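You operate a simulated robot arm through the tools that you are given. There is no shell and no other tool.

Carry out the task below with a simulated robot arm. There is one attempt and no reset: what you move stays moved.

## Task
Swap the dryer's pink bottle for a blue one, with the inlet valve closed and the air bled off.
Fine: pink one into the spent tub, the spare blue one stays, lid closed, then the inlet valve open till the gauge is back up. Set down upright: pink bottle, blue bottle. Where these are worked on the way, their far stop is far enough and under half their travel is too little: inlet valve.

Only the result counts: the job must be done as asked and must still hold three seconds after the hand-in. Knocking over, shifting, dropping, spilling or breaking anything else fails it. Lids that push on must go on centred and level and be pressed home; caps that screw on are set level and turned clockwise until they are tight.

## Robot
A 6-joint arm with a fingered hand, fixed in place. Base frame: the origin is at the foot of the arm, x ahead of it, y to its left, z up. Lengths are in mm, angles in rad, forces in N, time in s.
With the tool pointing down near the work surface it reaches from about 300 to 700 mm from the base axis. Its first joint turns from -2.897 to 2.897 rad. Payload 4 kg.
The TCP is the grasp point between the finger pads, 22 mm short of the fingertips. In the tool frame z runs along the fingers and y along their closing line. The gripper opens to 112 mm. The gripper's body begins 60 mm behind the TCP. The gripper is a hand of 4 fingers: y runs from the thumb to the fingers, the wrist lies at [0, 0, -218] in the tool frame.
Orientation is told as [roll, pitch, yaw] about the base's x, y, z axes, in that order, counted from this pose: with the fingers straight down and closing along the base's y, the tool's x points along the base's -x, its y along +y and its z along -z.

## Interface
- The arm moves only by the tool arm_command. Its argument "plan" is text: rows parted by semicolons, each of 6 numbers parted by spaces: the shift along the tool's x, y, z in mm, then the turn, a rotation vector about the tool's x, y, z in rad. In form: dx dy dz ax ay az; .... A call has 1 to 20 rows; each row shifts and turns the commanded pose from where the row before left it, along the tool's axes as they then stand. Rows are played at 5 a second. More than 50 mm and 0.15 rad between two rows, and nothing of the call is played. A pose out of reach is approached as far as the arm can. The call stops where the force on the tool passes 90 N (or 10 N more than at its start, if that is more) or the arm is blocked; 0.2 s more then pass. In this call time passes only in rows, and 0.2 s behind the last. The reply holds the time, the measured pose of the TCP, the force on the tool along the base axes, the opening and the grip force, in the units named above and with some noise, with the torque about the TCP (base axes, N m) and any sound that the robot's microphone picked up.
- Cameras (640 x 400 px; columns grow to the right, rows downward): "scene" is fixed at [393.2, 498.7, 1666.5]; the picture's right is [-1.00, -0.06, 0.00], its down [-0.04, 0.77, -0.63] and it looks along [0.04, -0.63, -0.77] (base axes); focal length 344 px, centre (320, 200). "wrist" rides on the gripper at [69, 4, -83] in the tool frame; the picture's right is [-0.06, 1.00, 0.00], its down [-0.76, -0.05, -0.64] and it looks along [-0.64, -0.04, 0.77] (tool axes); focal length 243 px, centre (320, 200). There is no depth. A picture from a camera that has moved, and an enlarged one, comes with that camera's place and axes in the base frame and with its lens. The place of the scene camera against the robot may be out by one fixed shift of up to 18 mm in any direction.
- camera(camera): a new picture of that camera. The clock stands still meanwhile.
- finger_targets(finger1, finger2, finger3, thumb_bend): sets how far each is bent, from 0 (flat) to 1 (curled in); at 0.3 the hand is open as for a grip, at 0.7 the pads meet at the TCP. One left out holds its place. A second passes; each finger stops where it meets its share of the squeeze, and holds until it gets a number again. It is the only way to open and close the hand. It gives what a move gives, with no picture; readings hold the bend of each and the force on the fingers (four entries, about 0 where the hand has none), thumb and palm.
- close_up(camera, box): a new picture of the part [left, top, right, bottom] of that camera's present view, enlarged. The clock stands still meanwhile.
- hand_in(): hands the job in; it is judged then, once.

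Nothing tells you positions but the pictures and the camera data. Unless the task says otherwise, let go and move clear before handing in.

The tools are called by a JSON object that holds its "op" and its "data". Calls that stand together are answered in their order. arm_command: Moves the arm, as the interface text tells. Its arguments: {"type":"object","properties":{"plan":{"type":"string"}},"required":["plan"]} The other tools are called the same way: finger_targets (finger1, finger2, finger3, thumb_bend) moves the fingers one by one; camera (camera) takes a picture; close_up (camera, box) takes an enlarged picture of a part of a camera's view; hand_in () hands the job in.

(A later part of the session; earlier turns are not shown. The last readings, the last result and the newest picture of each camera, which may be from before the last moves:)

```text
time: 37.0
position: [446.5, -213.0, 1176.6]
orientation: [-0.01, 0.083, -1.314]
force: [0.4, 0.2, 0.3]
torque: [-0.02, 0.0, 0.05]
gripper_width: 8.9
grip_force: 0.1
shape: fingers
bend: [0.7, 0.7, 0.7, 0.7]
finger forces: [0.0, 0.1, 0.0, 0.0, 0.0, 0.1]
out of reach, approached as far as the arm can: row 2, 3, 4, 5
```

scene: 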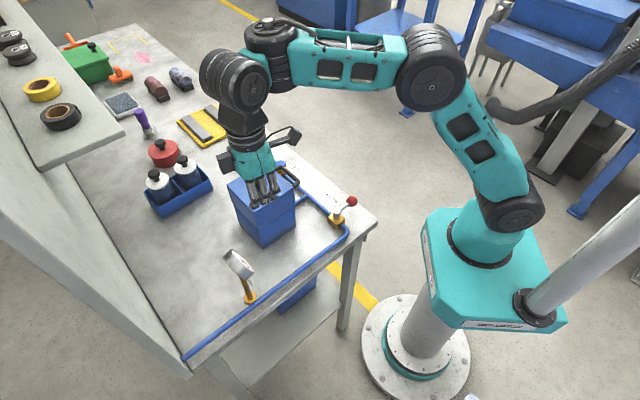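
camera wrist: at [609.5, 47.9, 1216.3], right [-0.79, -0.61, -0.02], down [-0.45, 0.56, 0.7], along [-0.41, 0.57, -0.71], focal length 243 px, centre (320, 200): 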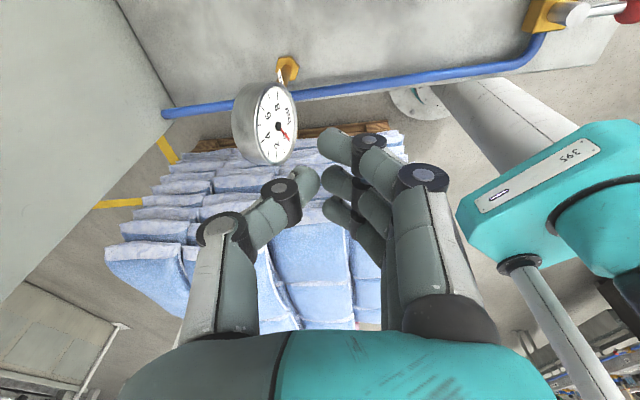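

Now at yaw −1.31 in front of the dryer. I'll continue turning clockwise in two stages.

{"op": "arm_command", "data": {"plan": "0 0 0 0 0 0.15; 0 0 0 0 0 0.15; 0 0 0 0 0 0.15; 0 0 0 0 0 0.15; 0 0 0 0 0 0.15; 0 0 0 0 0 0.15; 0 0 0 0 0 0.15; 0 0 0 0 0 0.15; 0 0 0 0 0 0.15; 0 0 0 0 0 0.15"}}

{"op": "arm_command", "data": {"plan": "0 0 0 0 0 0.15; 0 0 0 0 0 0.15; 0 0 0 0 0 0.15; 0 0 0 0 0 0.15; 0 0 0 0 0 0.15; 0 0 0 0 0 0.15; 0 0 0 0 0 0.15"}}

{"op": "camera", "data": {"camera": "wrist"}}

{"op": "camera", "data": {"camera": "scene"}}

```text
time: 39.2
position: [445.8, -214.2, 1176.4]
orientation: [-0.083, -0.005, -2.812]
force: [0.9, -0.2, 0.3]
torque: [0.01, -0.01, 0.03]
gripper_width: 9.3
grip_force: 0.0
shape: fingers
bend: [0.7, 0.7, 0.7, 0.7]
finger forces: [0.0, 0.0, 0.1, 0.0, 0.1, 0.0]
```

```text
time: 40.8
position: [428.1, -239.3, 1178.8]
orientation: [-0.046, -0.073, 2.441]
force: [-0.1, 0.0, 0.2]
torque: [0.0, 0.03, -0.01]
gripper_width: 9.2
grip_force: 0.1
shape: fingers
bend: [0.7, 0.7, 0.7, 0.7]
finger forces: [0.0, 0.0, 0.1, 0.0, 0.1, 0.1]
out of reach, approached as far as the arm can: row 7
```

```text
taken
camera wrist: at [479.7, -295.1, 1256.1], right [-0.69, -0.72, -0.04], down [-0.54, 0.47, 0.7], along [-0.48, 0.51, -0.71], focal length 243 px, centre (320, 200)
```

wrist: 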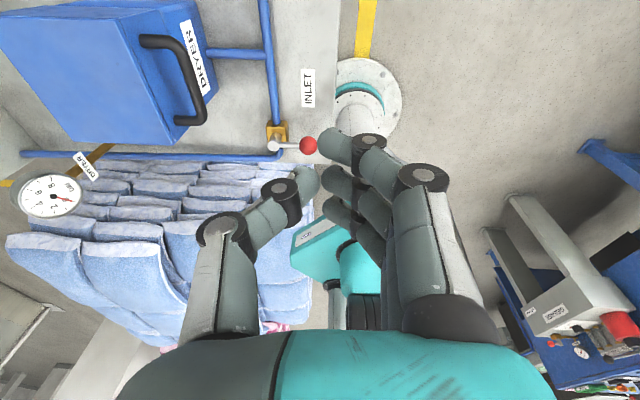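

```text
taken
```

scene: 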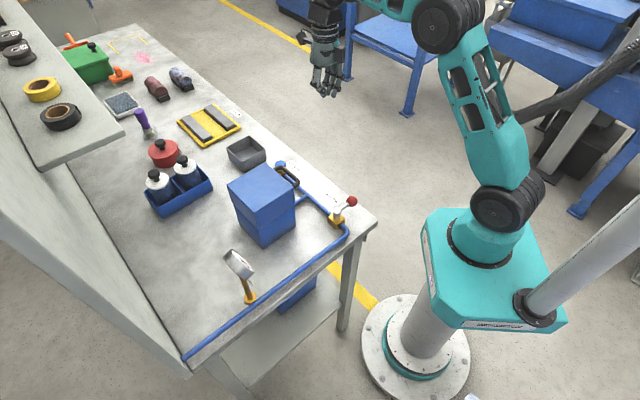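

The wrist's limit lies just past this yaw, so I'll use another approach: hand horizontal, coming at the handle from the front with fingers above the bar and thumb below. First I level the hand and turn back to yaw −0.785.

{"op": "arm_command", "data": {"plan": "0 0 0 0 0 -0.15; 0 0 0 0 0 -0.15; 0 0 0 -0.046 0.073 0; 0 0 0 0 0 -0.15; 0 0 0 0 0 -0.15; 0 0 0 0 0 -0.15; 0 0 0 0 0 -0.15; 0 0 0 0 0 -0.15; 0 0 0 0 0 -0.15; 0 0 0 0 0 -0.15; 0 0 0 0 0 -0.15; 0 0 0 0 0 -0.15; 0 0 0 0 0 -0.15; 0 0 0 0 0 -0.15; 0 0 0 0 0 -0.15; 0 0 0 0 0 -0.15; 0 0 0 0 0 -0.15; 0 0 0 0 0 -0.15; 0 0 0 0 0 -0.15; 0 0 0 0 0 -0.15"}}

```text
time: 45.0
position: [463.8, -205.7, 1196.3]
orientation: [0.016, -0.006, -1.01]
force: [0.3, -0.7, -0.7]
torque: [0.04, 0.01, 0.03]
gripper_width: 9.0
grip_force: 0.1
shape: fingers
bend: [0.7, 0.7, 0.7, 0.7]
finger forces: [0.0, 0.0, 0.0, 0.0, 0.1, 0.0]
out of reach, approached as far as the arm can: row 3, 4
```

Now nearly level at yaw −1.01. I'll square up to yaw −0.785, come down a bit, and begin tilting the hand to horizontal facing the dryer front.

{"op": "arm_command", "data": {"plan": "0 0 0 0.016 0.006 -0.15; 0 0 0 0 0 -0.075; 12 -15 38 0 0 0; 12 -15 38 0 0 0; 0 0 0 -0.15 0 0; 0 0 0 -0.15 0 0; 0 0 0 -0.15 0 0; 0 0 0 -0.15 0 0; 0 0 0 -0.15 0 0"}}

{"op": "camera", "data": {"camera": "scene"}}

```text
time: 47.0
position: [473.8, -228.5, 1185.8]
orientation: [0.755, -0.003, -0.788]
force: [-0.6, 1.3, 0.0]
torque: [-0.02, 0.0, -0.02]
gripper_width: 9.1
grip_force: 0.1
shape: fingers
bend: [0.7, 0.7, 0.7, 0.7]
finger forces: [0.0, 0.1, 0.0, 0.0, 0.1, 0.0]
out of reach, approached as far as the arm can: row 3, 4, 5
```

```text
taken
```

scene: 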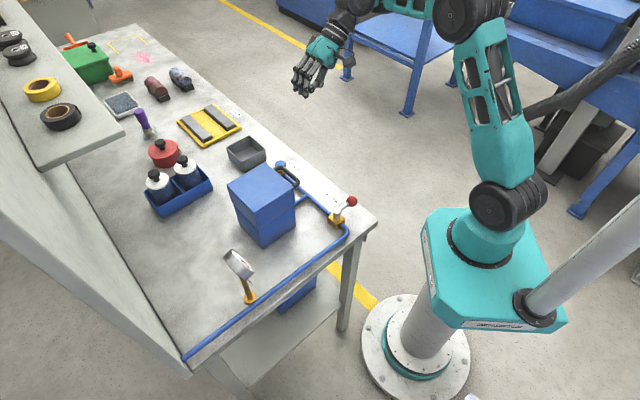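

Some rows were limited, but the hand is tilted about 43° now and clear. I'll test moving straight down in this attitude.

{"op": "arm_command", "data": {"plan": "0 -20.5 21.8 0 0 0; 0 -20.5 21.8 0 0 0; 0 -20.5 21.8 0 0 0"}}

{"op": "camera", "data": {"camera": "wrist"}}

```text
time: 47.8
position: [474.0, -227.1, 1096.9]
orientation: [0.751, -0.001, -0.786]
force: [-0.1, 0.2, 0.5]
torque: [0.0, 0.0, 0.01]
gripper_width: 9.2
grip_force: 0.1
shape: fingers
bend: [0.7, 0.7, 0.7, 0.7]
finger forces: [0.0, 0.1, 0.0, 0.0, 0.0, 0.0]
```

```text
taken
camera wrist: at [388.1, -217.0, 1159.4], right [0.56, 0.47, 0.68], down [0.2, -0.88, 0.44], along [0.8, -0.11, -0.59], focal length 243 px, centre (320, 200)
```

wrist: 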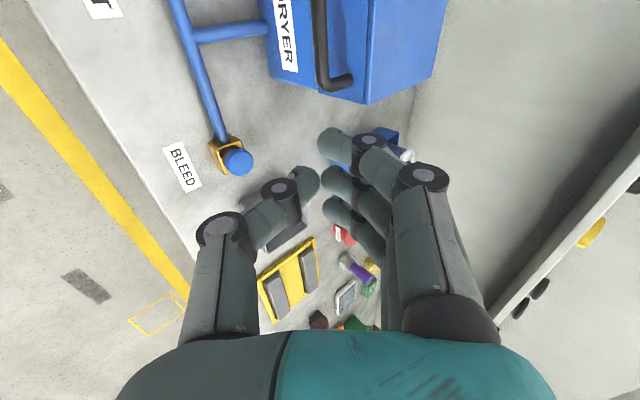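

Good, that moved cleanly. I'll tilt on to nearly horizontal and slide sideways to line up with the handle's middle.

{"op": "arm_command", "data": {"plan": "0 0 0 -0.15 0 0; 0 0 0 -0.15 0 0; 0 0 0 -0.15 0 0; 0 0 0 -0.15 0 0; 0 0 0 -0.15 0 0; 22 0 0 0 0 0; 22 0 0 0 0 0"}}

{"op": "camera", "data": {"camera": "wrist"}}

{"op": "camera", "data": {"camera": "scene"}}

```text
time: 49.4
position: [448.0, -171.0, 1079.9]
orientation: [1.329, -0.006, -0.806]
force: [-0.4, -0.2, -0.1]
torque: [0.03, 0.04, 0.0]
gripper_width: 8.7
grip_force: 0.1
shape: fingers
bend: [0.7, 0.7, 0.7, 0.7]
finger forces: [0.0, 0.0, 0.1, 0.0, 0.1, 0.0]
out of reach, approached as far as the arm can: row 4, 5
```

```text
taken
camera wrist: at [343.4, -175.7, 1104.0], right [0.21, 0.12, 0.97], down [0.07, -0.99, 0.11], along [0.97, 0.05, -0.22], focal length 243 px, centre (320, 200)
```

wrist: 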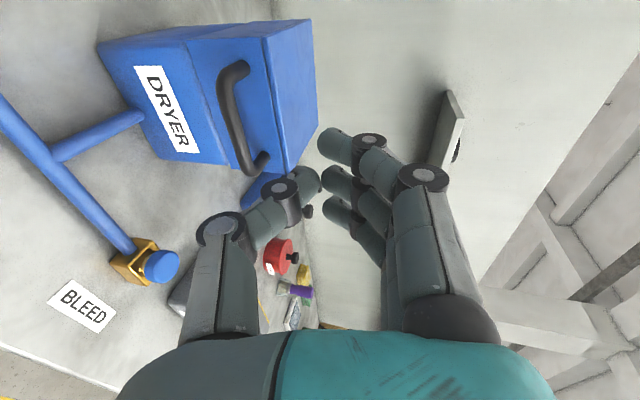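

```text
taken
```

scene: 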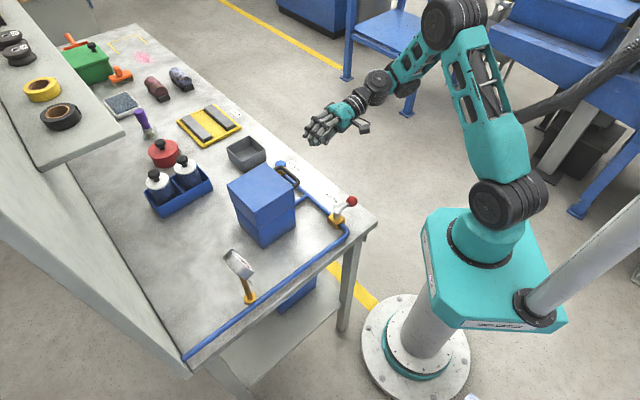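

The hand now points at the dryer about 76° from vertical. I'll enlarge the dryer for an accurate handle fix.

{"op": "close_up", "data": {"camera": "wrist", "box": [90, 10, 330, 210]}}

```text
2.00 times, centred on (210, 110) of wrist
camera zoom: at [343.4, -175.7, 1104.0], right [0.21, 0.12, 0.97], down [0.07, -0.99, 0.11], along [0.97, 0.05, -0.22], focal length 485 px, centre (540, 380)
```

zoom: 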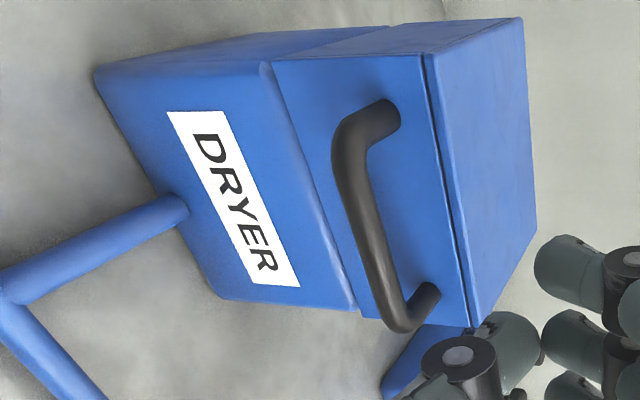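

The handle bar runs at e1≈280 (bench-inward axis), z≈990, with the lid spanning z 941–1010. I'll open the hand to about 55 mm, drop to bar height in front of it, and look.

{"op": "finger_targets", "data": {"finger1": 0.5, "finger2": 0.5, "finger3": 0.5, "thumb_bend": 0.5}}

{"op": "arm_command", "data": {"plan": "-6.2 -43.7 10.9 0 0 0; -6.2 -43.7 10.9 0 0 0"}}

{"op": "camera", "data": {"camera": "wrist"}}

{"op": "close_up", "data": {"camera": "scene", "box": [220, 110, 400, 260]}}

```text
time: 50.4
position: [448.9, -171.5, 1080.6]
orientation: [1.329, -0.005, -0.805]
force: [0.1, -0.3, 0.7]
torque: [-0.03, 0.0, 0.03]
gripper_width: 56.9
grip_force: 0.0
shape: fingers
bend: [0.5, 0.5, 0.5, 0.5]
finger forces: [0.1, 0.1, 0.1, 0.0, 0.1, 0.0]
```

```text
time: 51.0
position: [456.8, -179.6, 989.8]
orientation: [1.33, -0.007, -0.804]
force: [0.3, -0.8, 1.1]
torque: [0.03, 0.02, -0.04]
gripper_width: 56.9
grip_force: 0.1
shape: fingers
bend: [0.5, 0.5, 0.5, 0.5]
finger forces: [0.0, 0.0, 0.0, 0.0, 0.0, 0.0]
```

```text
taken
camera wrist: at [352.0, -184.2, 1013.2], right [0.21, 0.13, 0.97], down [0.07, -0.99, 0.11], along [0.97, 0.05, -0.22], focal length 243 px, centre (320, 200)
```

wrist: 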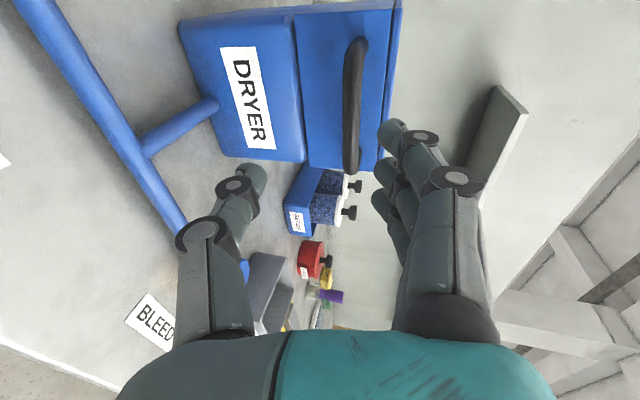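

```text
2.67 times, centred on (310, 185) of scene
camera zoom: at [393.2, 498.7, 1666.5], right [-1.0, -0.06, 0.0], down [-0.04, 0.77, -0.63], along [0.04, -0.63, -0.77], focal length 918 px, centre (347, 240)
```

zoom: 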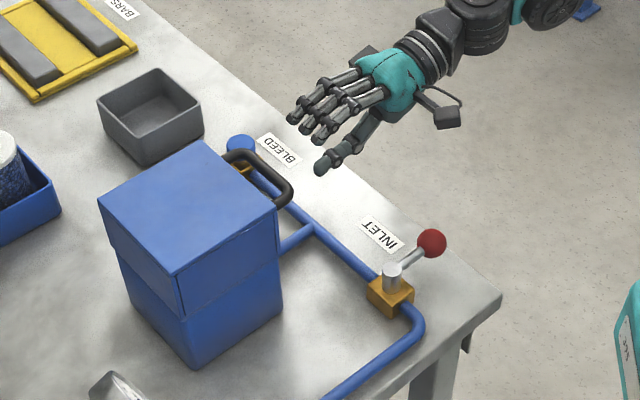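

The bar sits level with the gap between thumb (below) and fingers (above). I'll advance straight toward the dryer until the bar is inside the grip.

{"op": "arm_command", "data": {"plan": "0.4 5.2 19 0 0 0; 0.4 5.2 19 0 0 0; 0.4 5.2 19 0 0 0; 0.4 5 18 0 0 0"}}

{"op": "camera", "data": {"camera": "wrist"}}

{"op": "close_up", "data": {"camera": "scene", "box": [220, 110, 400, 260]}}

```text
time: 52.0
position: [513.0, -124.7, 992.1]
orientation: [1.33, -0.007, -0.806]
force: [0.1, 0.2, -0.6]
torque: [0.0, 0.0, 0.0]
gripper_width: 57.0
grip_force: 0.1
shape: fingers
bend: [0.5, 0.5, 0.5, 0.5]
finger forces: [0.0, 0.0, 0.0, 0.1, 0.0, 0.0]
```

```text
taken
camera wrist: at [407.6, -130.2, 1015.9], right [0.21, 0.12, 0.97], down [0.07, -0.99, 0.11], along [0.97, 0.05, -0.22], focal length 243 px, centre (320, 200)
```

wrist: 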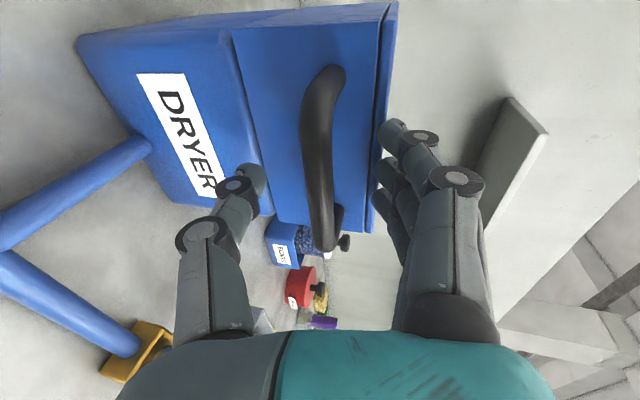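

```text
2.67 times, centred on (310, 185) of scene
camera zoom: at [393.2, 498.7, 1666.5], right [-1.0, -0.06, 0.0], down [-0.04, 0.77, -0.63], along [0.04, -0.63, -0.77], focal length 918 px, centre (347, 240)
```

zoom: 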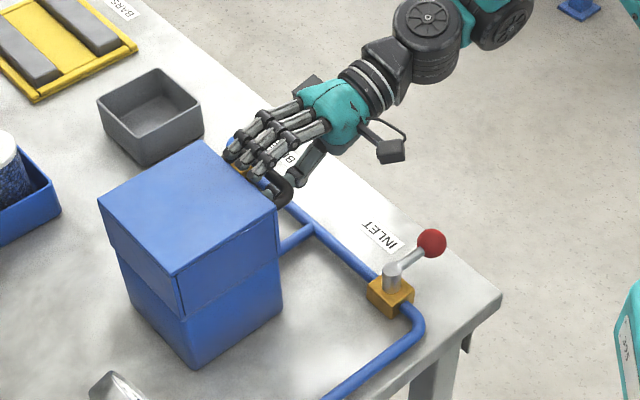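

The bar is centred in the grip with clear gaps. I'll close on it.

{"op": "finger_targets", "data": {"finger1": 0.72, "finger2": 0.72, "finger3": 0.72, "thumb_bend": 0.72}}

{"op": "camera", "data": {"camera": "wrist"}}

```text
time: 53.0
position: [512.5, -124.5, 991.7]
orientation: [1.328, -0.006, -0.803]
force: [1.8, 2.0, -0.5]
torque: [-0.01, 0.01, -0.04]
gripper_width: 7.7
grip_force: 1.9
shape: fingers
bend: [0.72, 0.71, 0.71, 0.71]
finger forces: [0.4, 0.0, 1.0, 0.0, 2.3, 0.0]
```

```text
taken
camera wrist: at [407.5, -130.2, 1016.0], right [0.21, 0.12, 0.97], down [0.07, -0.99, 0.11], along [0.97, 0.05, -0.22], focal length 243 px, centre (320, 200)
```

wrist: 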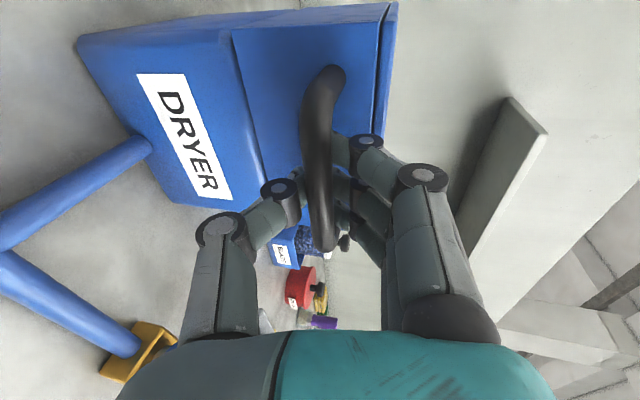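

The fingers have wrapped the bar lightly. I'll try a first small lift of about 9 mm along the lid's expected arc.

{"op": "arm_command", "data": {"plan": "0 3 0.2 0 0 0; 0 3 0.2 0 0 0; 0 3 0.2 0 0 0"}}

{"op": "camera", "data": {"camera": "wrist"}}

{"op": "close_up", "data": {"camera": "scene", "box": [220, 110, 340, 260]}}

```text
time: 53.8
position: [513.7, -122.7, 1001.2]
orientation: [1.328, -0.004, -0.804]
force: [0.8, -0.3, -2.4]
torque: [0.01, 0.0, 0.0]
gripper_width: 7.7
grip_force: 1.3
shape: fingers
bend: [0.72, 0.71, 0.71, 0.71]
finger forces: [0.2, 0.0, 0.6, 0.0, 2.6, 0.0]
```

```text
taken
camera wrist: at [409.6, -127.8, 1024.3], right [0.21, 0.12, 0.97], down [0.07, -0.99, 0.11], along [0.97, 0.05, -0.22], focal length 243 px, centre (320, 200)
```

wrist: 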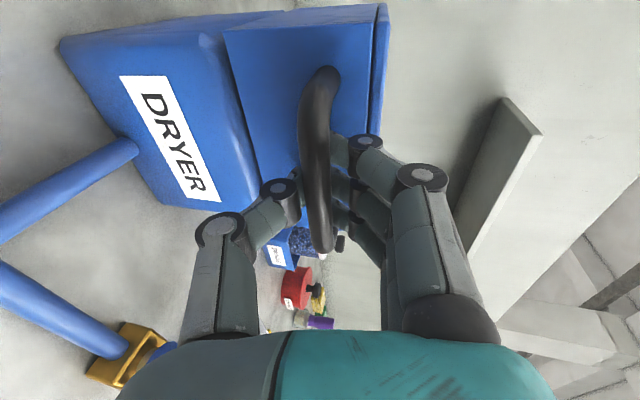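

```text
2.67 times, centred on (280, 185) of scene
camera zoom: at [393.2, 498.7, 1666.5], right [-1.0, -0.06, 0.0], down [-0.04, 0.77, -0.63], along [0.04, -0.63, -0.77], focal length 918 px, centre (427, 240)
```

zoom: 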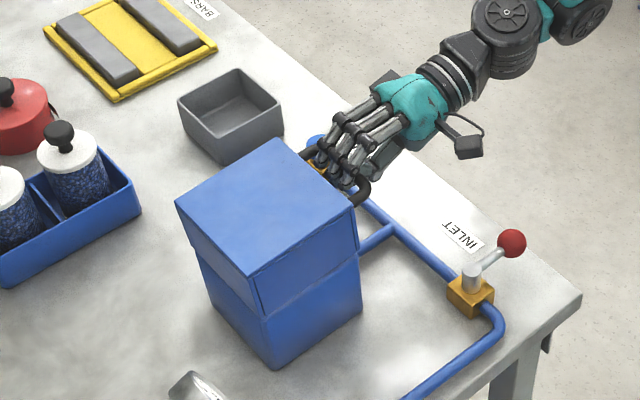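

The lid lifts with only a couple of newtons. I'll carry on along the arc.

{"op": "arm_command", "data": {"plan": "0 8.6 1.2 0 0 0; 0 8.6 1.3 0 0 0; 0 8.4 2.1 0 0 0; 0 8.4 2.1 0 0 0; 0 8.2 3 0 0 0; 0 8.2 3 0 0 0"}}

{"op": "camera", "data": {"camera": "wrist"}}

{"op": "close_up", "data": {"camera": "scene", "box": [220, 110, 340, 260]}}

```text
time: 55.2
position: [533.4, -103.6, 1046.0]
orientation: [1.327, -0.007, -0.804]
force: [1.2, 0.4, -4.0]
torque: [-0.01, 0.01, 0.02]
gripper_width: 7.9
grip_force: 1.8
shape: fingers
bend: [0.72, 0.71, 0.71, 0.71]
finger forces: [0.5, 0.0, 1.3, 0.0, 2.8, 0.0]
```

```text
taken
camera wrist: at [426.9, -110.8, 1070.2], right [0.21, 0.12, 0.97], down [0.07, -0.99, 0.11], along [0.97, 0.05, -0.22], focal length 243 px, centre (320, 200)
```

wrist: 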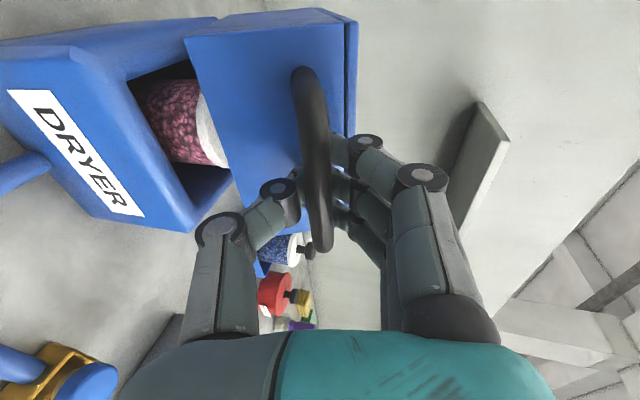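

```text
2.67 times, centred on (280, 185) of scene
camera zoom: at [393.2, 498.7, 1666.5], right [-1.0, -0.06, 0.0], down [-0.04, 0.77, -0.63], along [0.04, -0.63, -0.77], focal length 918 px, centre (427, 240)
```

zoom: 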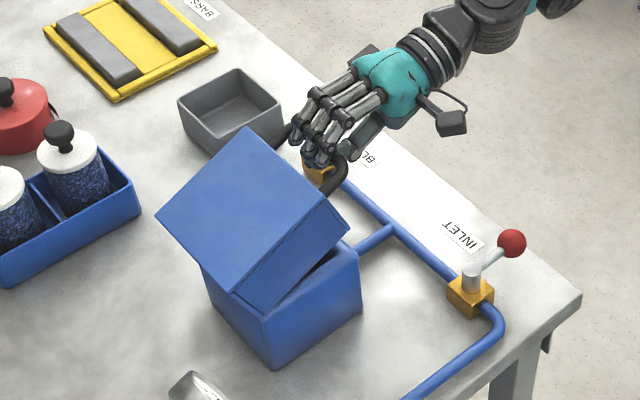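

The lid swings about its rear lower edge as expected, and I can see the pink bottle inside. Continuing the arc.

{"op": "arm_command", "data": {"plan": "0 7.85 3.7 0 0 0; 0 7.85 3.7 0 0 0; 0 7.45 4.5 0 0 0; 0 7.45 4.5 0 0 0; 0 6.95 5.25 0 0 0; 0 6.95 5.25 0 0 0; 0 6.4 5.9 0 0 0; 0 6.4 5.9 0 0 0; 0 5.8 6.5 0 0 0; 0 5.8 6.5 0 0 0"}}

{"op": "camera", "data": {"camera": "wrist"}}

{"op": "close_up", "data": {"camera": "scene", "box": [200, 100, 360, 260]}}

```text
time: 57.4
position: [580.4, -57.8, 1100.6]
orientation: [1.326, -0.005, -0.806]
force: [-1.7, 2.6, -7.3]
torque: [0.01, 0.06, 0.02]
gripper_width: 9.2
grip_force: 4.1
shape: fingers
bend: [0.72, 0.71, 0.71, 0.69]
finger forces: [0.9, 0.8, 1.2, 0.1, 5.0, 0.0]
```

```text
taken
camera wrist: at [474.8, -64.2, 1124.2], right [0.21, 0.12, 0.97], down [0.07, -0.99, 0.11], along [0.97, 0.05, -0.22], focal length 243 px, centre (320, 200)
```

wrist: 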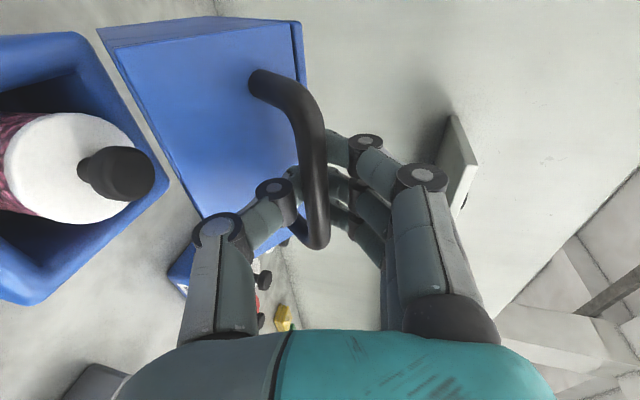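

```text
2.50 times, centred on (280, 180) of scene
camera zoom: at [393.2, 498.7, 1666.5], right [-1.0, -0.06, 0.0], down [-0.04, 0.77, -0.63], along [0.04, -0.63, -0.77], focal length 860 px, centre (420, 250)
```

zoom: 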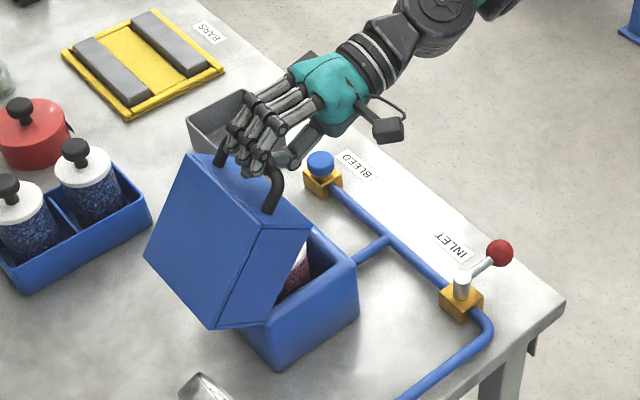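

The lid is at about 49°, forces still small. I'll continue while easing the hand back toward vertical so the thumb stays clear of the lid face.

{"op": "arm_command", "data": {"plan": "0 4.6 7.1 0.05 0 0; 0 4.6 7.1 0.05 0 0; 0 4.8 7.1 0.05 0 0; 0 5 7 0.05 0 0; 0 5 7 0.05 0 0; 0 5 7 0.05 0 0"}}

{"op": "camera", "data": {"camera": "wrist"}}

{"op": "close_up", "data": {"camera": "scene", "box": [200, 100, 360, 260]}}

```text
time: 58.8
position: [615.7, -23.3, 1113.1]
orientation: [1.027, -0.004, -0.805]
force: [-1.0, 2.0, -7.0]
torque: [0.0, 0.01, 0.04]
gripper_width: 9.9
grip_force: 4.1
shape: fingers
bend: [0.72, 0.71, 0.71, 0.69]
finger forces: [0.5, 0.5, 0.9, 0.0, 5.6, 0.0]
```

```text
taken
camera wrist: at [518.0, -21.7, 1159.3], right [0.41, 0.32, 0.85], down [0.12, -0.95, 0.29], along [0.9, -0.02, -0.43], focal length 243 px, centre (320, 200)
```

wrist: 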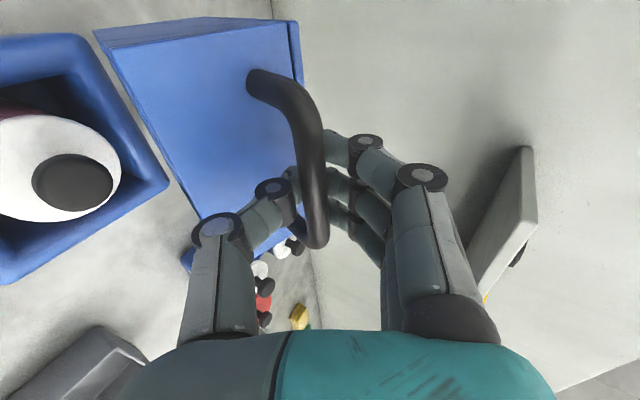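

```text
2.50 times, centred on (280, 180) of scene
camera zoom: at [393.2, 498.7, 1666.5], right [-1.0, -0.06, 0.0], down [-0.04, 0.77, -0.63], along [0.04, -0.63, -0.77], focal length 860 px, centre (420, 250)
```

zoom: 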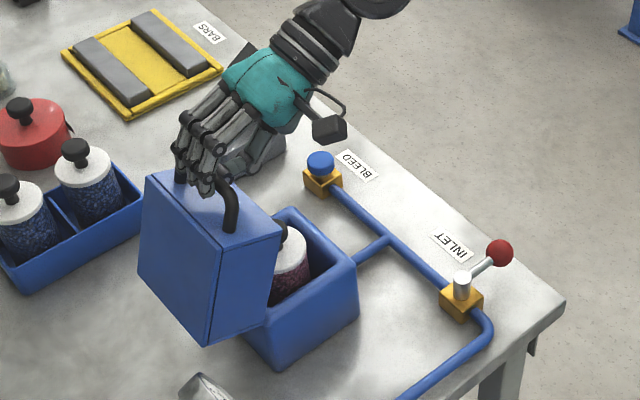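

The lid is at about 66° and the pink bottle is exposed. I'll continue toward the lid's open stop.

{"op": "arm_command", "data": {"plan": "0 4.8 7 0.05 0 0; 0 4.8 7 0.05 0 0; 0 4.8 7 0.05 0 0; 0 4.8 7 0.05 0 0; 0 4.8 7 0.05 0 0; 0 4.8 7 0.05 0 0"}}

{"op": "camera", "data": {"camera": "wrist"}}

{"op": "close_up", "data": {"camera": "scene", "box": [200, 100, 360, 260]}}

```text
time: 60.2
position: [651.7, 11.8, 1109.5]
orientation: [0.729, -0.007, -0.803]
force: [-4.1, 3.4, -5.0]
torque: [0.02, 0.08, -0.03]
gripper_width: 9.7
grip_force: 4.2
shape: fingers
bend: [0.72, 0.71, 0.71, 0.69]
finger forces: [0.5, 0.5, 0.7, 0.1, 5.6, 0.0]
```

```text
taken
camera wrist: at [566.5, 24.8, 1174.0], right [0.58, 0.47, 0.66], down [0.19, -0.87, 0.45], along [0.79, -0.13, -0.6], focal length 243 px, centre (320, 200)
```

wrist: 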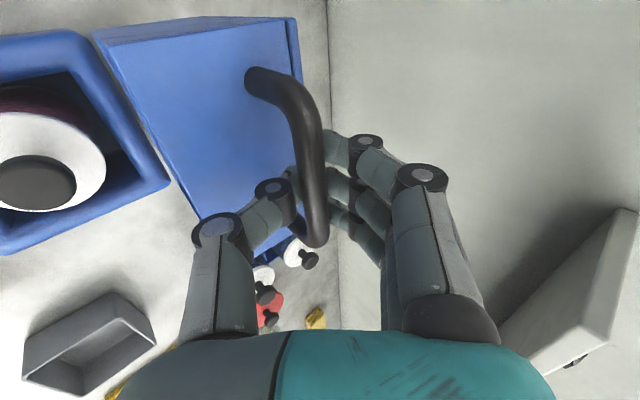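

```text
2.50 times, centred on (280, 180) of scene
camera zoom: at [393.2, 498.7, 1666.5], right [-1.0, -0.06, 0.0], down [-0.04, 0.77, -0.63], along [0.04, -0.63, -0.77], focal length 860 px, centre (420, 250)
```

zoom: 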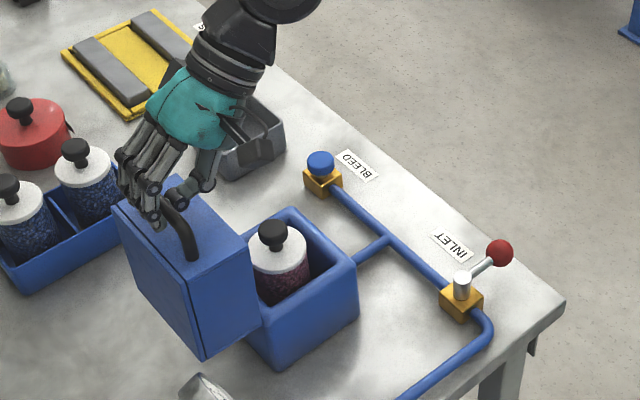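

The lid is near 83°. A few more small steps to find its stop.

{"op": "arm_command", "data": {"plan": "0 4.8 7 0.05 0 0; 0 4.8 7 0.05 0 0; 0 4.8 7 0.05 0 0; 0 4.8 7 0.05 0 0"}}

{"op": "close_up", "data": {"camera": "scene", "box": [200, 100, 360, 260]}}

```text
time: 61.2
position: [674.3, 32.4, 1098.1]
orientation: [0.527, -0.004, -0.805]
force: [-3.7, 1.3, -4.4]
torque: [0.05, 0.02, -0.01]
gripper_width: 9.7
grip_force: 4.0
shape: fingers
bend: [0.72, 0.71, 0.71, 0.69]
finger forces: [0.4, 0.7, 0.9, 0.1, 5.7, 0.0]
```

```text
2.50 times, centred on (280, 180) of scene
camera zoom: at [393.2, 498.7, 1666.5], right [-1.0, -0.06, 0.0], down [-0.04, 0.77, -0.63], along [0.04, -0.63, -0.77], focal length 860 px, centre (420, 250)
```

zoom: 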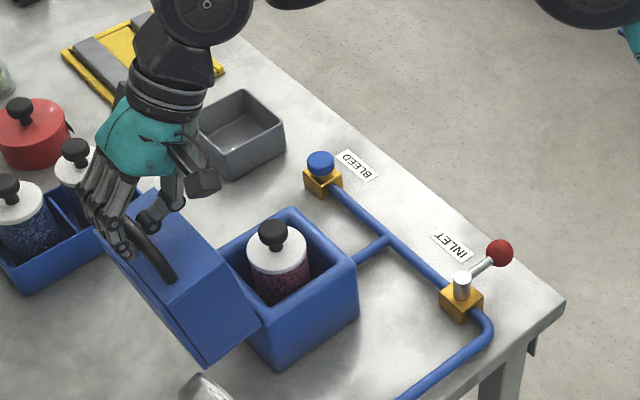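

{"op": "arm_command", "data": {"plan": "0 4.8 7 0.05 0 0; 0 4.8 7 0.05 0 0; 0 4.8 7 0.05 0 0"}}

{"op": "camera", "data": {"camera": "wrist"}}

{"op": "close_up", "data": {"camera": "scene", "box": [200, 100, 360, 260]}}

```text
time: 62.0
position: [690.4, 47.5, 1086.5]
orientation: [0.379, -0.007, -0.807]
force: [-5.0, -6.6, -1.8]
torque: [-0.06, 0.04, 0.0]
gripper_width: 10.2
grip_force: 3.5
shape: fingers
bend: [0.72, 0.72, 0.72, 0.69]
finger forces: [0.0, 0.0, 0.0, 0.1, 7.3, 0.0]
```

```text
taken
camera wrist: at [624.1, 79.0, 1165.4], right [0.71, 0.6, 0.37], down [0.32, -0.75, 0.58], along [0.62, -0.3, -0.72], focal length 243 px, centre (320, 200)
```

wrist: 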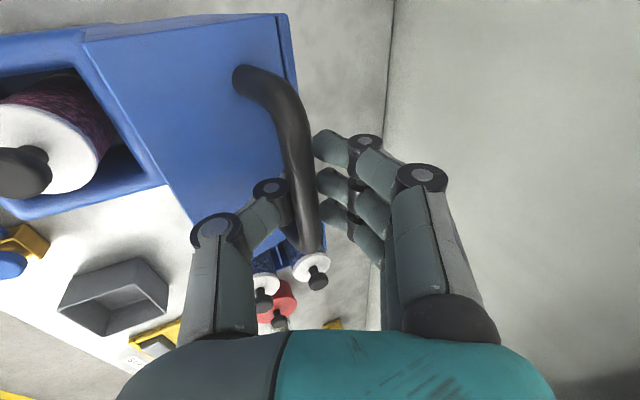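

```text
2.50 times, centred on (280, 180) of scene
camera zoom: at [393.2, 498.7, 1666.5], right [-1.0, -0.06, 0.0], down [-0.04, 0.77, -0.63], along [0.04, -0.63, -0.77], focal length 860 px, centre (420, 250)
```

zoom: 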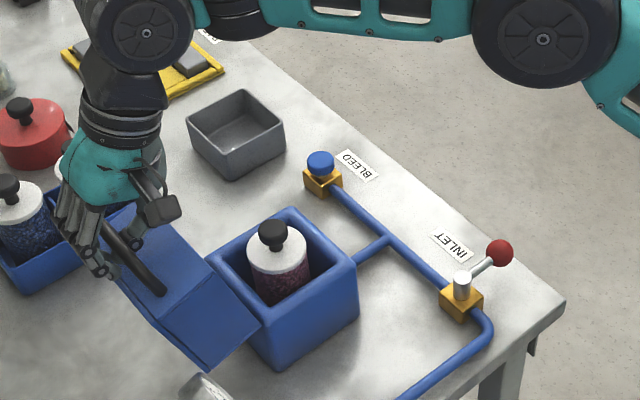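

The fingers have come off one side and the thumb is pressing a firm stop: the lid is fully open past vertical. I'll open the hand and rise clear of the handle.

{"op": "finger_targets", "data": {"finger1": 0.5, "finger2": 0.5, "finger3": 0.5, "thumb_bend": 0.5}}

{"op": "arm_command", "data": {"plan": "0 12.3 -31 0 0 0; 0 12.3 -31 0 0 0; 0 12.3 -31 0 0 0"}}

{"op": "camera", "data": {"camera": "wrist"}}

{"op": "camera", "data": {"camera": "scene"}}

```text
time: 63.0
position: [690.3, 47.2, 1088.2]
orientation: [0.38, -0.007, -0.805]
force: [0.3, 3.0, 13.5]
torque: [-0.02, 0.17, 0.0]
gripper_width: 45.3
grip_force: 7.4
shape: fingers
bend: [0.5, 0.5, 0.5, 0.55]
finger forces: [0.1, 0.1, 0.0, 0.0, 14.2, 0.0]
```

```text
time: 63.8
position: [682.2, 35.3, 1121.0]
orientation: [0.38, -0.005, -0.806]
force: [1.1, 0.5, 0.2]
torque: [0.03, 0.0, 0.0]
gripper_width: 57.0
grip_force: 0.0
shape: fingers
bend: [0.5, 0.5, 0.5, 0.5]
finger forces: [0.1, 0.1, 0.1, 0.0, 0.0, 0.0]
out of reach, approached as far as the arm can: row 1, 2, 3
```

```text
taken
camera wrist: at [615.2, 66.1, 1199.6], right [0.71, 0.6, 0.37], down [0.32, -0.75, 0.58], along [0.62, -0.29, -0.72], focal length 243 px, centre (320, 200)
```

wrist: 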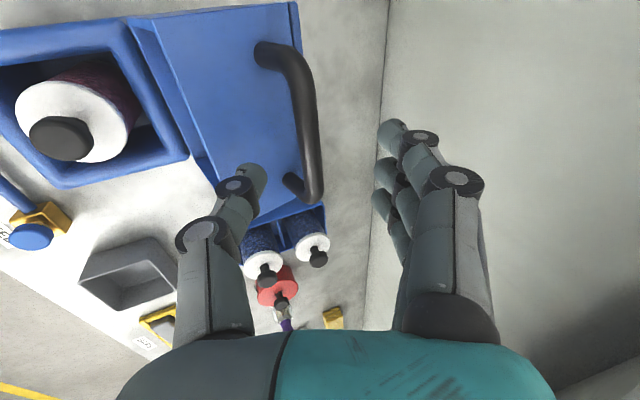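

```text
taken
```

scene: 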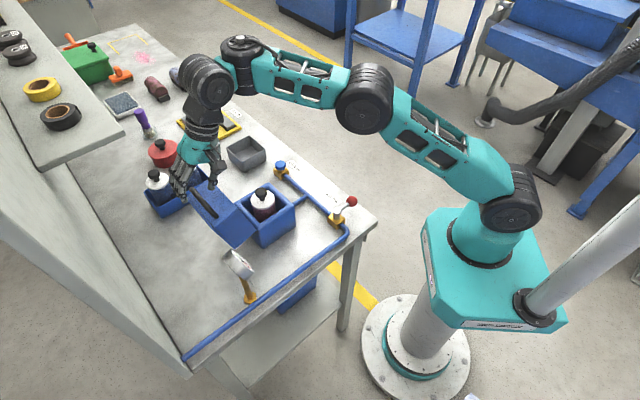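

The hand is above the bar with the lid standing open. I'll slide back toward the robot side and level the hand, then view the bottle from above.

{"op": "arm_command", "data": {"plan": "0 -36 -20 0 0 0; 0 -36 -20 0 0 0; 0 -36 -20 0 0 0; 0 0 0 0.127 0 0; 0 0 0 0.127 0 0; 0 0 0 0.126 0 0"}}

{"op": "camera", "data": {"camera": "wrist"}}

{"op": "camera", "data": {"camera": "scene"}}

```text
time: 65.2
position: [592.2, -49.7, 1138.7]
orientation: [-0.001, -0.002, -0.805]
force: [0.3, -0.4, -0.3]
torque: [0.03, -0.02, -0.02]
gripper_width: 57.0
grip_force: 0.0
shape: fingers
bend: [0.5, 0.5, 0.5, 0.5]
finger forces: [0.0, 0.0, 0.0, 0.0, 0.0, 0.1]
```

```text
taken
camera wrist: at [547.8, 2.6, 1220.8], right [0.76, 0.65, 0.0], down [0.49, -0.58, 0.65], along [0.42, -0.49, -0.76], focal length 243 px, centre (320, 200)
```

wrist: 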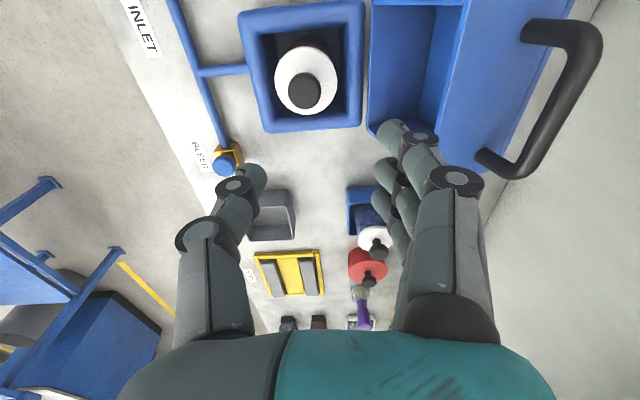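

```text
taken
```

scene: 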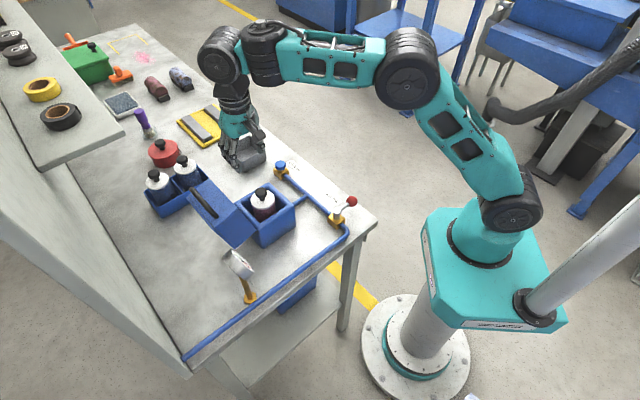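

The lid stays open by itself; pink bottle's knob top is at about (580,-56), z≈989. I'll enlarge the view of the dryer, tub and tray for exact fixes.

{"op": "close_up", "data": {"camera": "wrist", "box": [230, 0, 380, 140]}}

{"op": "close_up", "data": {"camera": "wrist", "box": [220, 150, 420, 330]}}

{"op": "close_up", "data": {"camera": "scene", "box": [130, 120, 300, 260]}}

```text
2.86 times, centred on (305, 70) of wrist
camera zoom: at [547.8, 2.6, 1220.8], right [0.76, 0.65, 0.0], down [0.49, -0.58, 0.65], along [0.42, -0.49, -0.76], focal length 693 px, centre (363, 571)
```

zoom: 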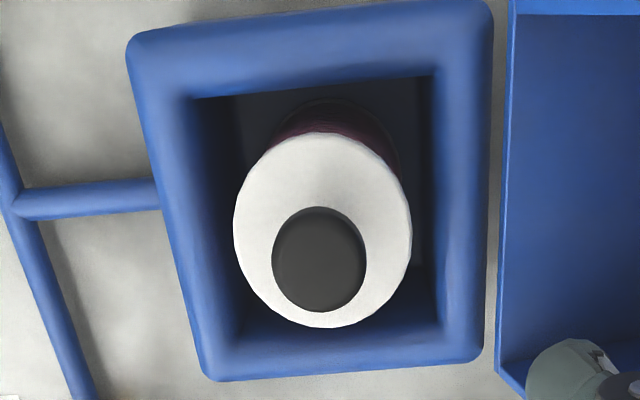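

```text
2.22 times, centred on (320, 240) of wrist
camera zoom: at [547.8, 2.6, 1220.8], right [0.76, 0.65, 0.0], down [0.49, -0.58, 0.65], along [0.42, -0.49, -0.76], focal length 539 px, centre (320, 111)
```

zoom: 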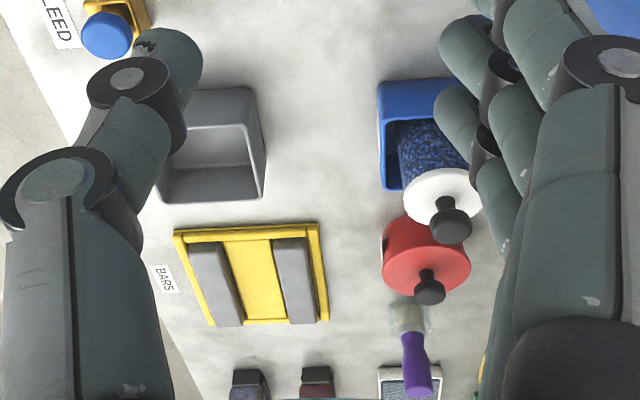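

```text
2.86 times, centred on (215, 190) of scene
camera zoom: at [393.2, 498.7, 1666.5], right [-1.0, -0.06, 0.0], down [-0.04, 0.77, -0.63], along [0.04, -0.63, -0.77], focal length 983 px, centre (620, 229)
```

zoom: 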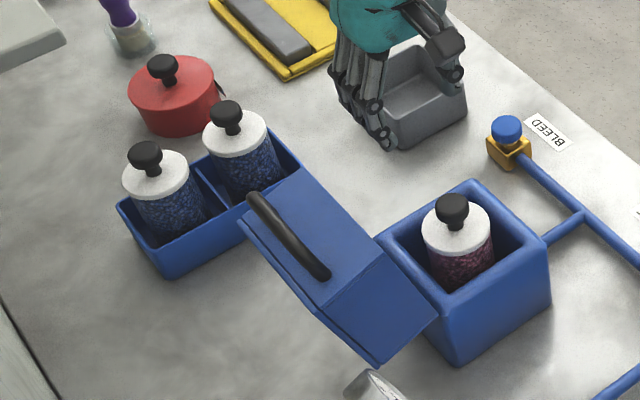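

Bottle knob: centre (580,-56), head about 30 mm wide at z≈973–989 above a 64 mm cap at z≈953; the SPENT tub is centred near (686,-315), so I need the hand leaned outward ~28° to reach it. I'll lean the hand now and come over the pink bottle's knob.

{"op": "arm_command", "data": {"plan": "0 0 0 0 -0.1225 0; 0 0 0 0 -0.1225 0; 0 0 0 0 -0.1225 0; 0 0 0 0 -0.1225 0; 16.2 -4.7 24.9 0 0 0; 16.2 -4.7 24.9 0 0 0; 16.2 -4.7 24.9 0 0 0"}}

{"op": "camera", "data": {"camera": "wrist"}}

{"op": "close_up", "data": {"camera": "scene", "box": [190, 110, 330, 250]}}

```text
time: 66.8
position: [579.5, -54.9, 1048.8]
orientation: [0.0, -0.496, -0.805]
force: [-0.8, -1.7, 0.6]
torque: [0.0, -0.02, -0.01]
gripper_width: 56.8
grip_force: 0.1
shape: fingers
bend: [0.5, 0.5, 0.5, 0.5]
finger forces: [0.0, 0.1, 0.0, 0.0, 0.1, 0.1]
```

```text
taken
camera wrist: at [512.8, 20.9, 1088.1], right [0.76, 0.65, 0.03], down [0.22, -0.3, 0.93], along [0.61, -0.7, -0.37], focal length 243 px, centre (320, 200)
```

wrist: 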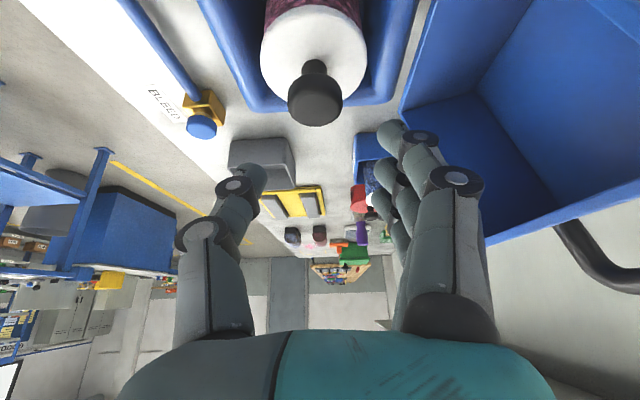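

```text
2.86 times, centred on (260, 180) of scene
camera zoom: at [393.2, 498.7, 1666.5], right [-1.0, -0.06, 0.0], down [-0.04, 0.77, -0.63], along [0.04, -0.63, -0.77], focal length 983 px, centre (491, 257)
```

zoom: 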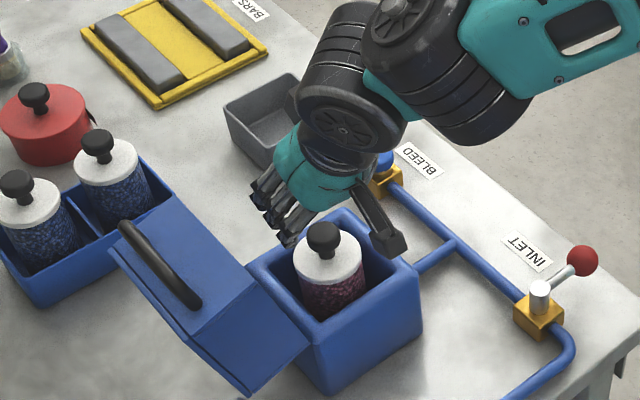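

The hand leans outward over the knob, fingers either side. I'll lower straight down to put the pads at the knob head.

{"op": "arm_command", "data": {"plan": "10.4 0 17.4 0 0 0; 10.4 0 17.4 0 0 0; 10.4 0 17.4 0 0 0"}}

{"op": "camera", "data": {"camera": "wrist"}}

{"op": "close_up", "data": {"camera": "scene", "box": [220, 140, 320, 250]}}

```text
time: 67.6
position: [577.0, -53.4, 988.5]
orientation: [0.001, -0.498, -0.805]
force: [0.2, -0.1, 3.6]
torque: [-0.08, -0.01, 0.0]
gripper_width: 57.7
grip_force: 0.8
shape: fingers
bend: [0.5, 0.5, 0.5, 0.5]
finger forces: [0.2, 0.5, 0.0, 0.0, 1.9, 0.0]
```

```text
taken
camera wrist: at [510.6, 22.3, 1028.0], right [0.76, 0.65, 0.03], down [0.22, -0.3, 0.93], along [0.61, -0.7, -0.37], focal length 243 px, centre (320, 200)
```

wrist: 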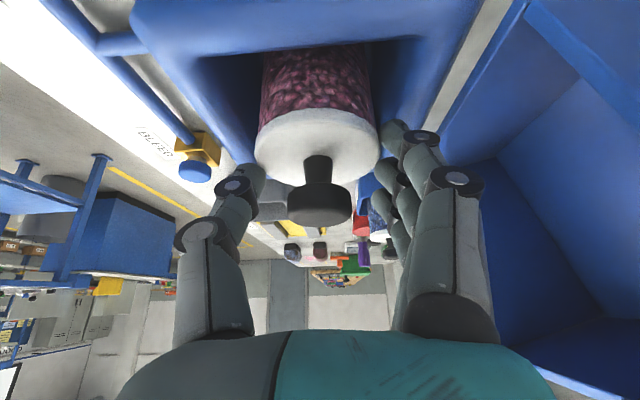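

```text
3.64 times, centred on (270, 195) of scene
camera zoom: at [393.2, 498.7, 1666.5], right [-1.0, -0.06, 0.0], down [-0.04, 0.77, -0.63], along [0.04, -0.63, -0.77], focal length 1252 px, centre (502, 218)
```

zoom: 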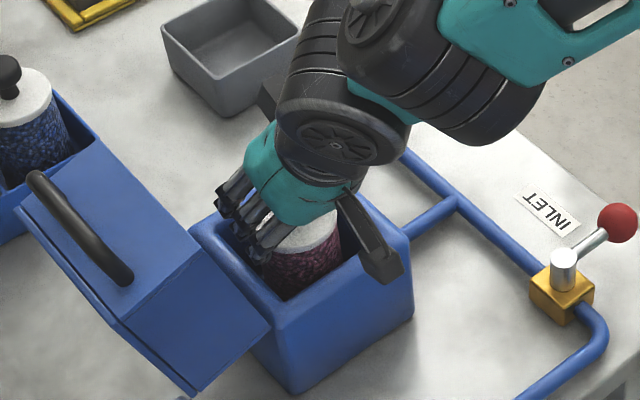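

The fingertips lightly touch the cap (3.6 N), with the knob head right at the grasp point. I'll rise 4 mm and close on the knob.

{"op": "arm_command", "data": {"plan": "-1.9 0 -3.5 0 0 0"}}

{"op": "finger_targets", "data": {"finger1": 0.7, "finger2": 0.7, "finger3": 0.7, "thumb_bend": 0.7}}

{"op": "camera", "data": {"camera": "wrist"}}

```text
time: 68.0
position: [576.7, -51.7, 991.7]
orientation: [-0.003, -0.497, -0.805]
force: [-0.3, 0.2, 0.3]
torque: [0.0, 0.01, -0.02]
gripper_width: 57.8
grip_force: 0.2
shape: fingers
bend: [0.5, 0.5, 0.5, 0.5]
finger forces: [0.2, 0.0, 0.0, 0.0, 0.1, 0.0]
```

```text
time: 69.0
position: [575.9, -52.0, 991.4]
orientation: [-0.001, -0.495, -0.805]
force: [1.2, 0.1, -0.7]
torque: [0.01, 0.03, 0.02]
gripper_width: 46.5
grip_force: 15.5
shape: fingers
bend: [0.56, 0.58, 0.7, 0.6]
finger forces: [8.6, 6.9, 0.0, 0.1, 15.4, 0.1]
```

```text
taken
camera wrist: at [510.5, 22.4, 1031.9], right [0.76, 0.65, 0.03], down [0.22, -0.3, 0.93], along [0.61, -0.7, -0.37], focal length 243 px, centre (320, 200)
```

wrist: 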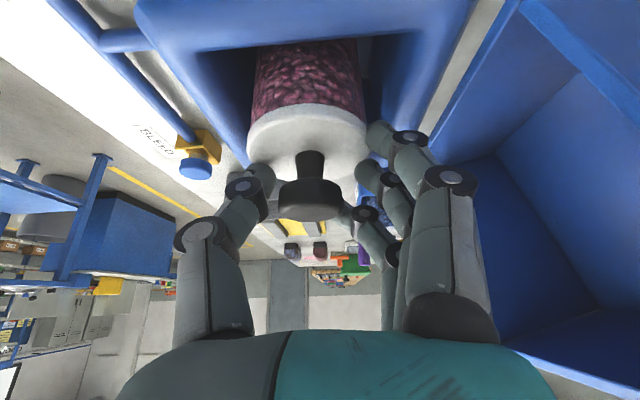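

The grip is asymmetric: finger 3 closed without touching. I'll look closely before lifting.

{"op": "close_up", "data": {"camera": "wrist", "box": [220, 80, 440, 260]}}

{"op": "close_up", "data": {"camera": "scene", "box": [230, 160, 310, 230]}}

```text
2.22 times, centred on (330, 170) of wrist
camera zoom: at [510.5, 22.4, 1031.9], right [0.76, 0.65, 0.03], down [0.22, -0.3, 0.93], along [0.61, -0.7, -0.37], focal length 539 px, centre (298, 267)
```

zoom: 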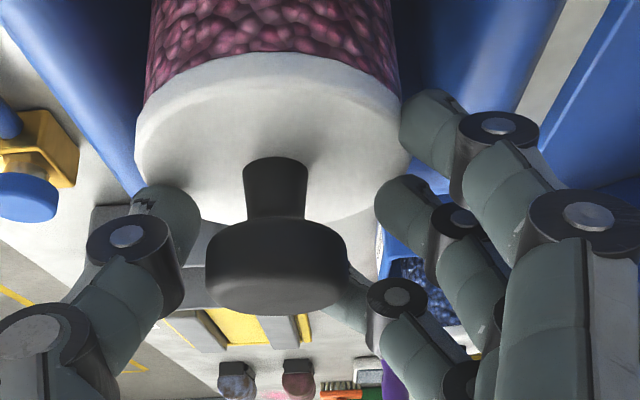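

```text
5.71 times, centred on (270, 195) of scene
camera zoom: at [393.2, 498.7, 1666.5], right [-1.0, -0.06, 0.0], down [-0.04, 0.77, -0.63], along [0.04, -0.63, -0.77], focal length 1967 px, centre (606, 229)
```

zoom: 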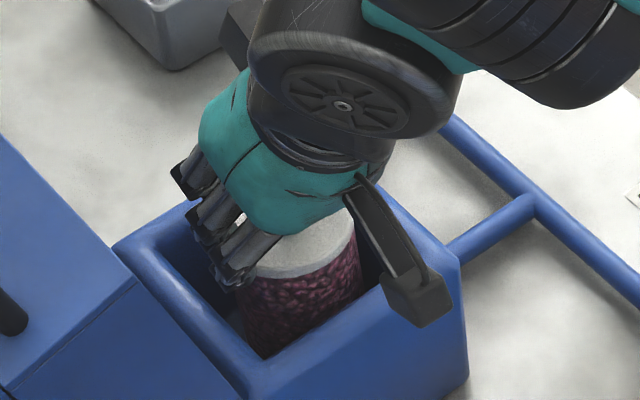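

The head is higher than I reckoned (z≈983–996, cap top ≈961), so the tips have caught the cap edge instead of the knob. I'll open, rise about 6 mm and grip again with thumb and fingers 2–3 on the head.

{"op": "finger_targets", "data": {"finger1": 0.45, "finger2": 0.5, "finger3": 0.5, "thumb_bend": 0.5}}

{"op": "arm_command", "data": {"plan": "-2.9 0 -5.3 0 0 0"}}

{"op": "close_up", "data": {"camera": "wrist", "box": [220, 80, 440, 260]}}

```text
time: 70.0
position: [575.8, -51.7, 992.1]
orientation: [-0.002, -0.496, -0.804]
force: [-0.2, -0.4, 0.4]
torque: [0.0, 0.02, 0.0]
gripper_width: 63.6
grip_force: 0.0
shape: fingers
bend: [0.45, 0.5, 0.5, 0.5]
finger forces: [0.1, 0.1, 0.0, 0.1, 0.0, 0.0]
```

```text
time: 70.4
position: [576.3, -53.0, 997.9]
orientation: [-0.001, -0.497, -0.803]
force: [-0.6, 0.2, 0.0]
torque: [-0.02, 0.01, -0.03]
gripper_width: 63.6
grip_force: 0.0
shape: fingers
bend: [0.45, 0.5, 0.5, 0.5]
finger forces: [0.0, 0.1, 0.0, 0.0, 0.1, 0.0]
```

```text
2.22 times, centred on (330, 170) of wrist
camera zoom: at [510.4, 22.3, 1038.0], right [0.76, 0.65, 0.03], down [0.22, -0.3, 0.93], along [0.61, -0.7, -0.37], focal length 539 px, centre (298, 267)
```

zoom: 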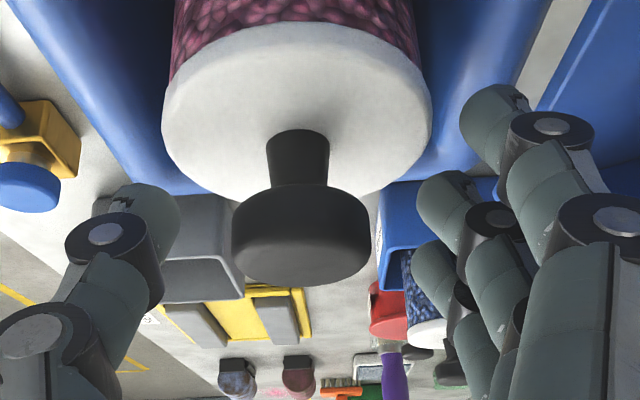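

The knob head now sits between the thumb and fingers 2–3, above the cap. Closing on it.

{"op": "finger_targets", "data": {"finger2": 0.72, "finger3": 0.72, "thumb_bend": 0.72}}

{"op": "close_up", "data": {"camera": "wrist", "box": [220, 80, 440, 260]}}

```text
time: 71.4
position: [576.7, -51.4, 997.6]
orientation: [-0.002, -0.496, -0.805]
force: [0.4, -0.3, -0.5]
torque: [0.03, -0.02, -0.01]
gripper_width: 45.6
grip_force: 8.2
shape: fingers
bend: [0.45, 0.65, 0.72, 0.67]
finger forces: [0.0, 7.1, 0.3, 0.0, 8.0, 0.0]
```

```text
2.22 times, centred on (330, 170) of wrist
camera zoom: at [510.4, 22.2, 1038.1], right [0.76, 0.65, 0.03], down [0.22, -0.3, 0.93], along [0.61, -0.7, -0.37], focal length 539 px, centre (298, 267)
```

zoom: 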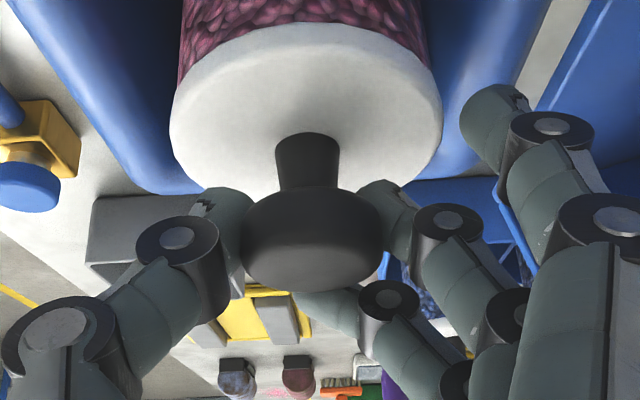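

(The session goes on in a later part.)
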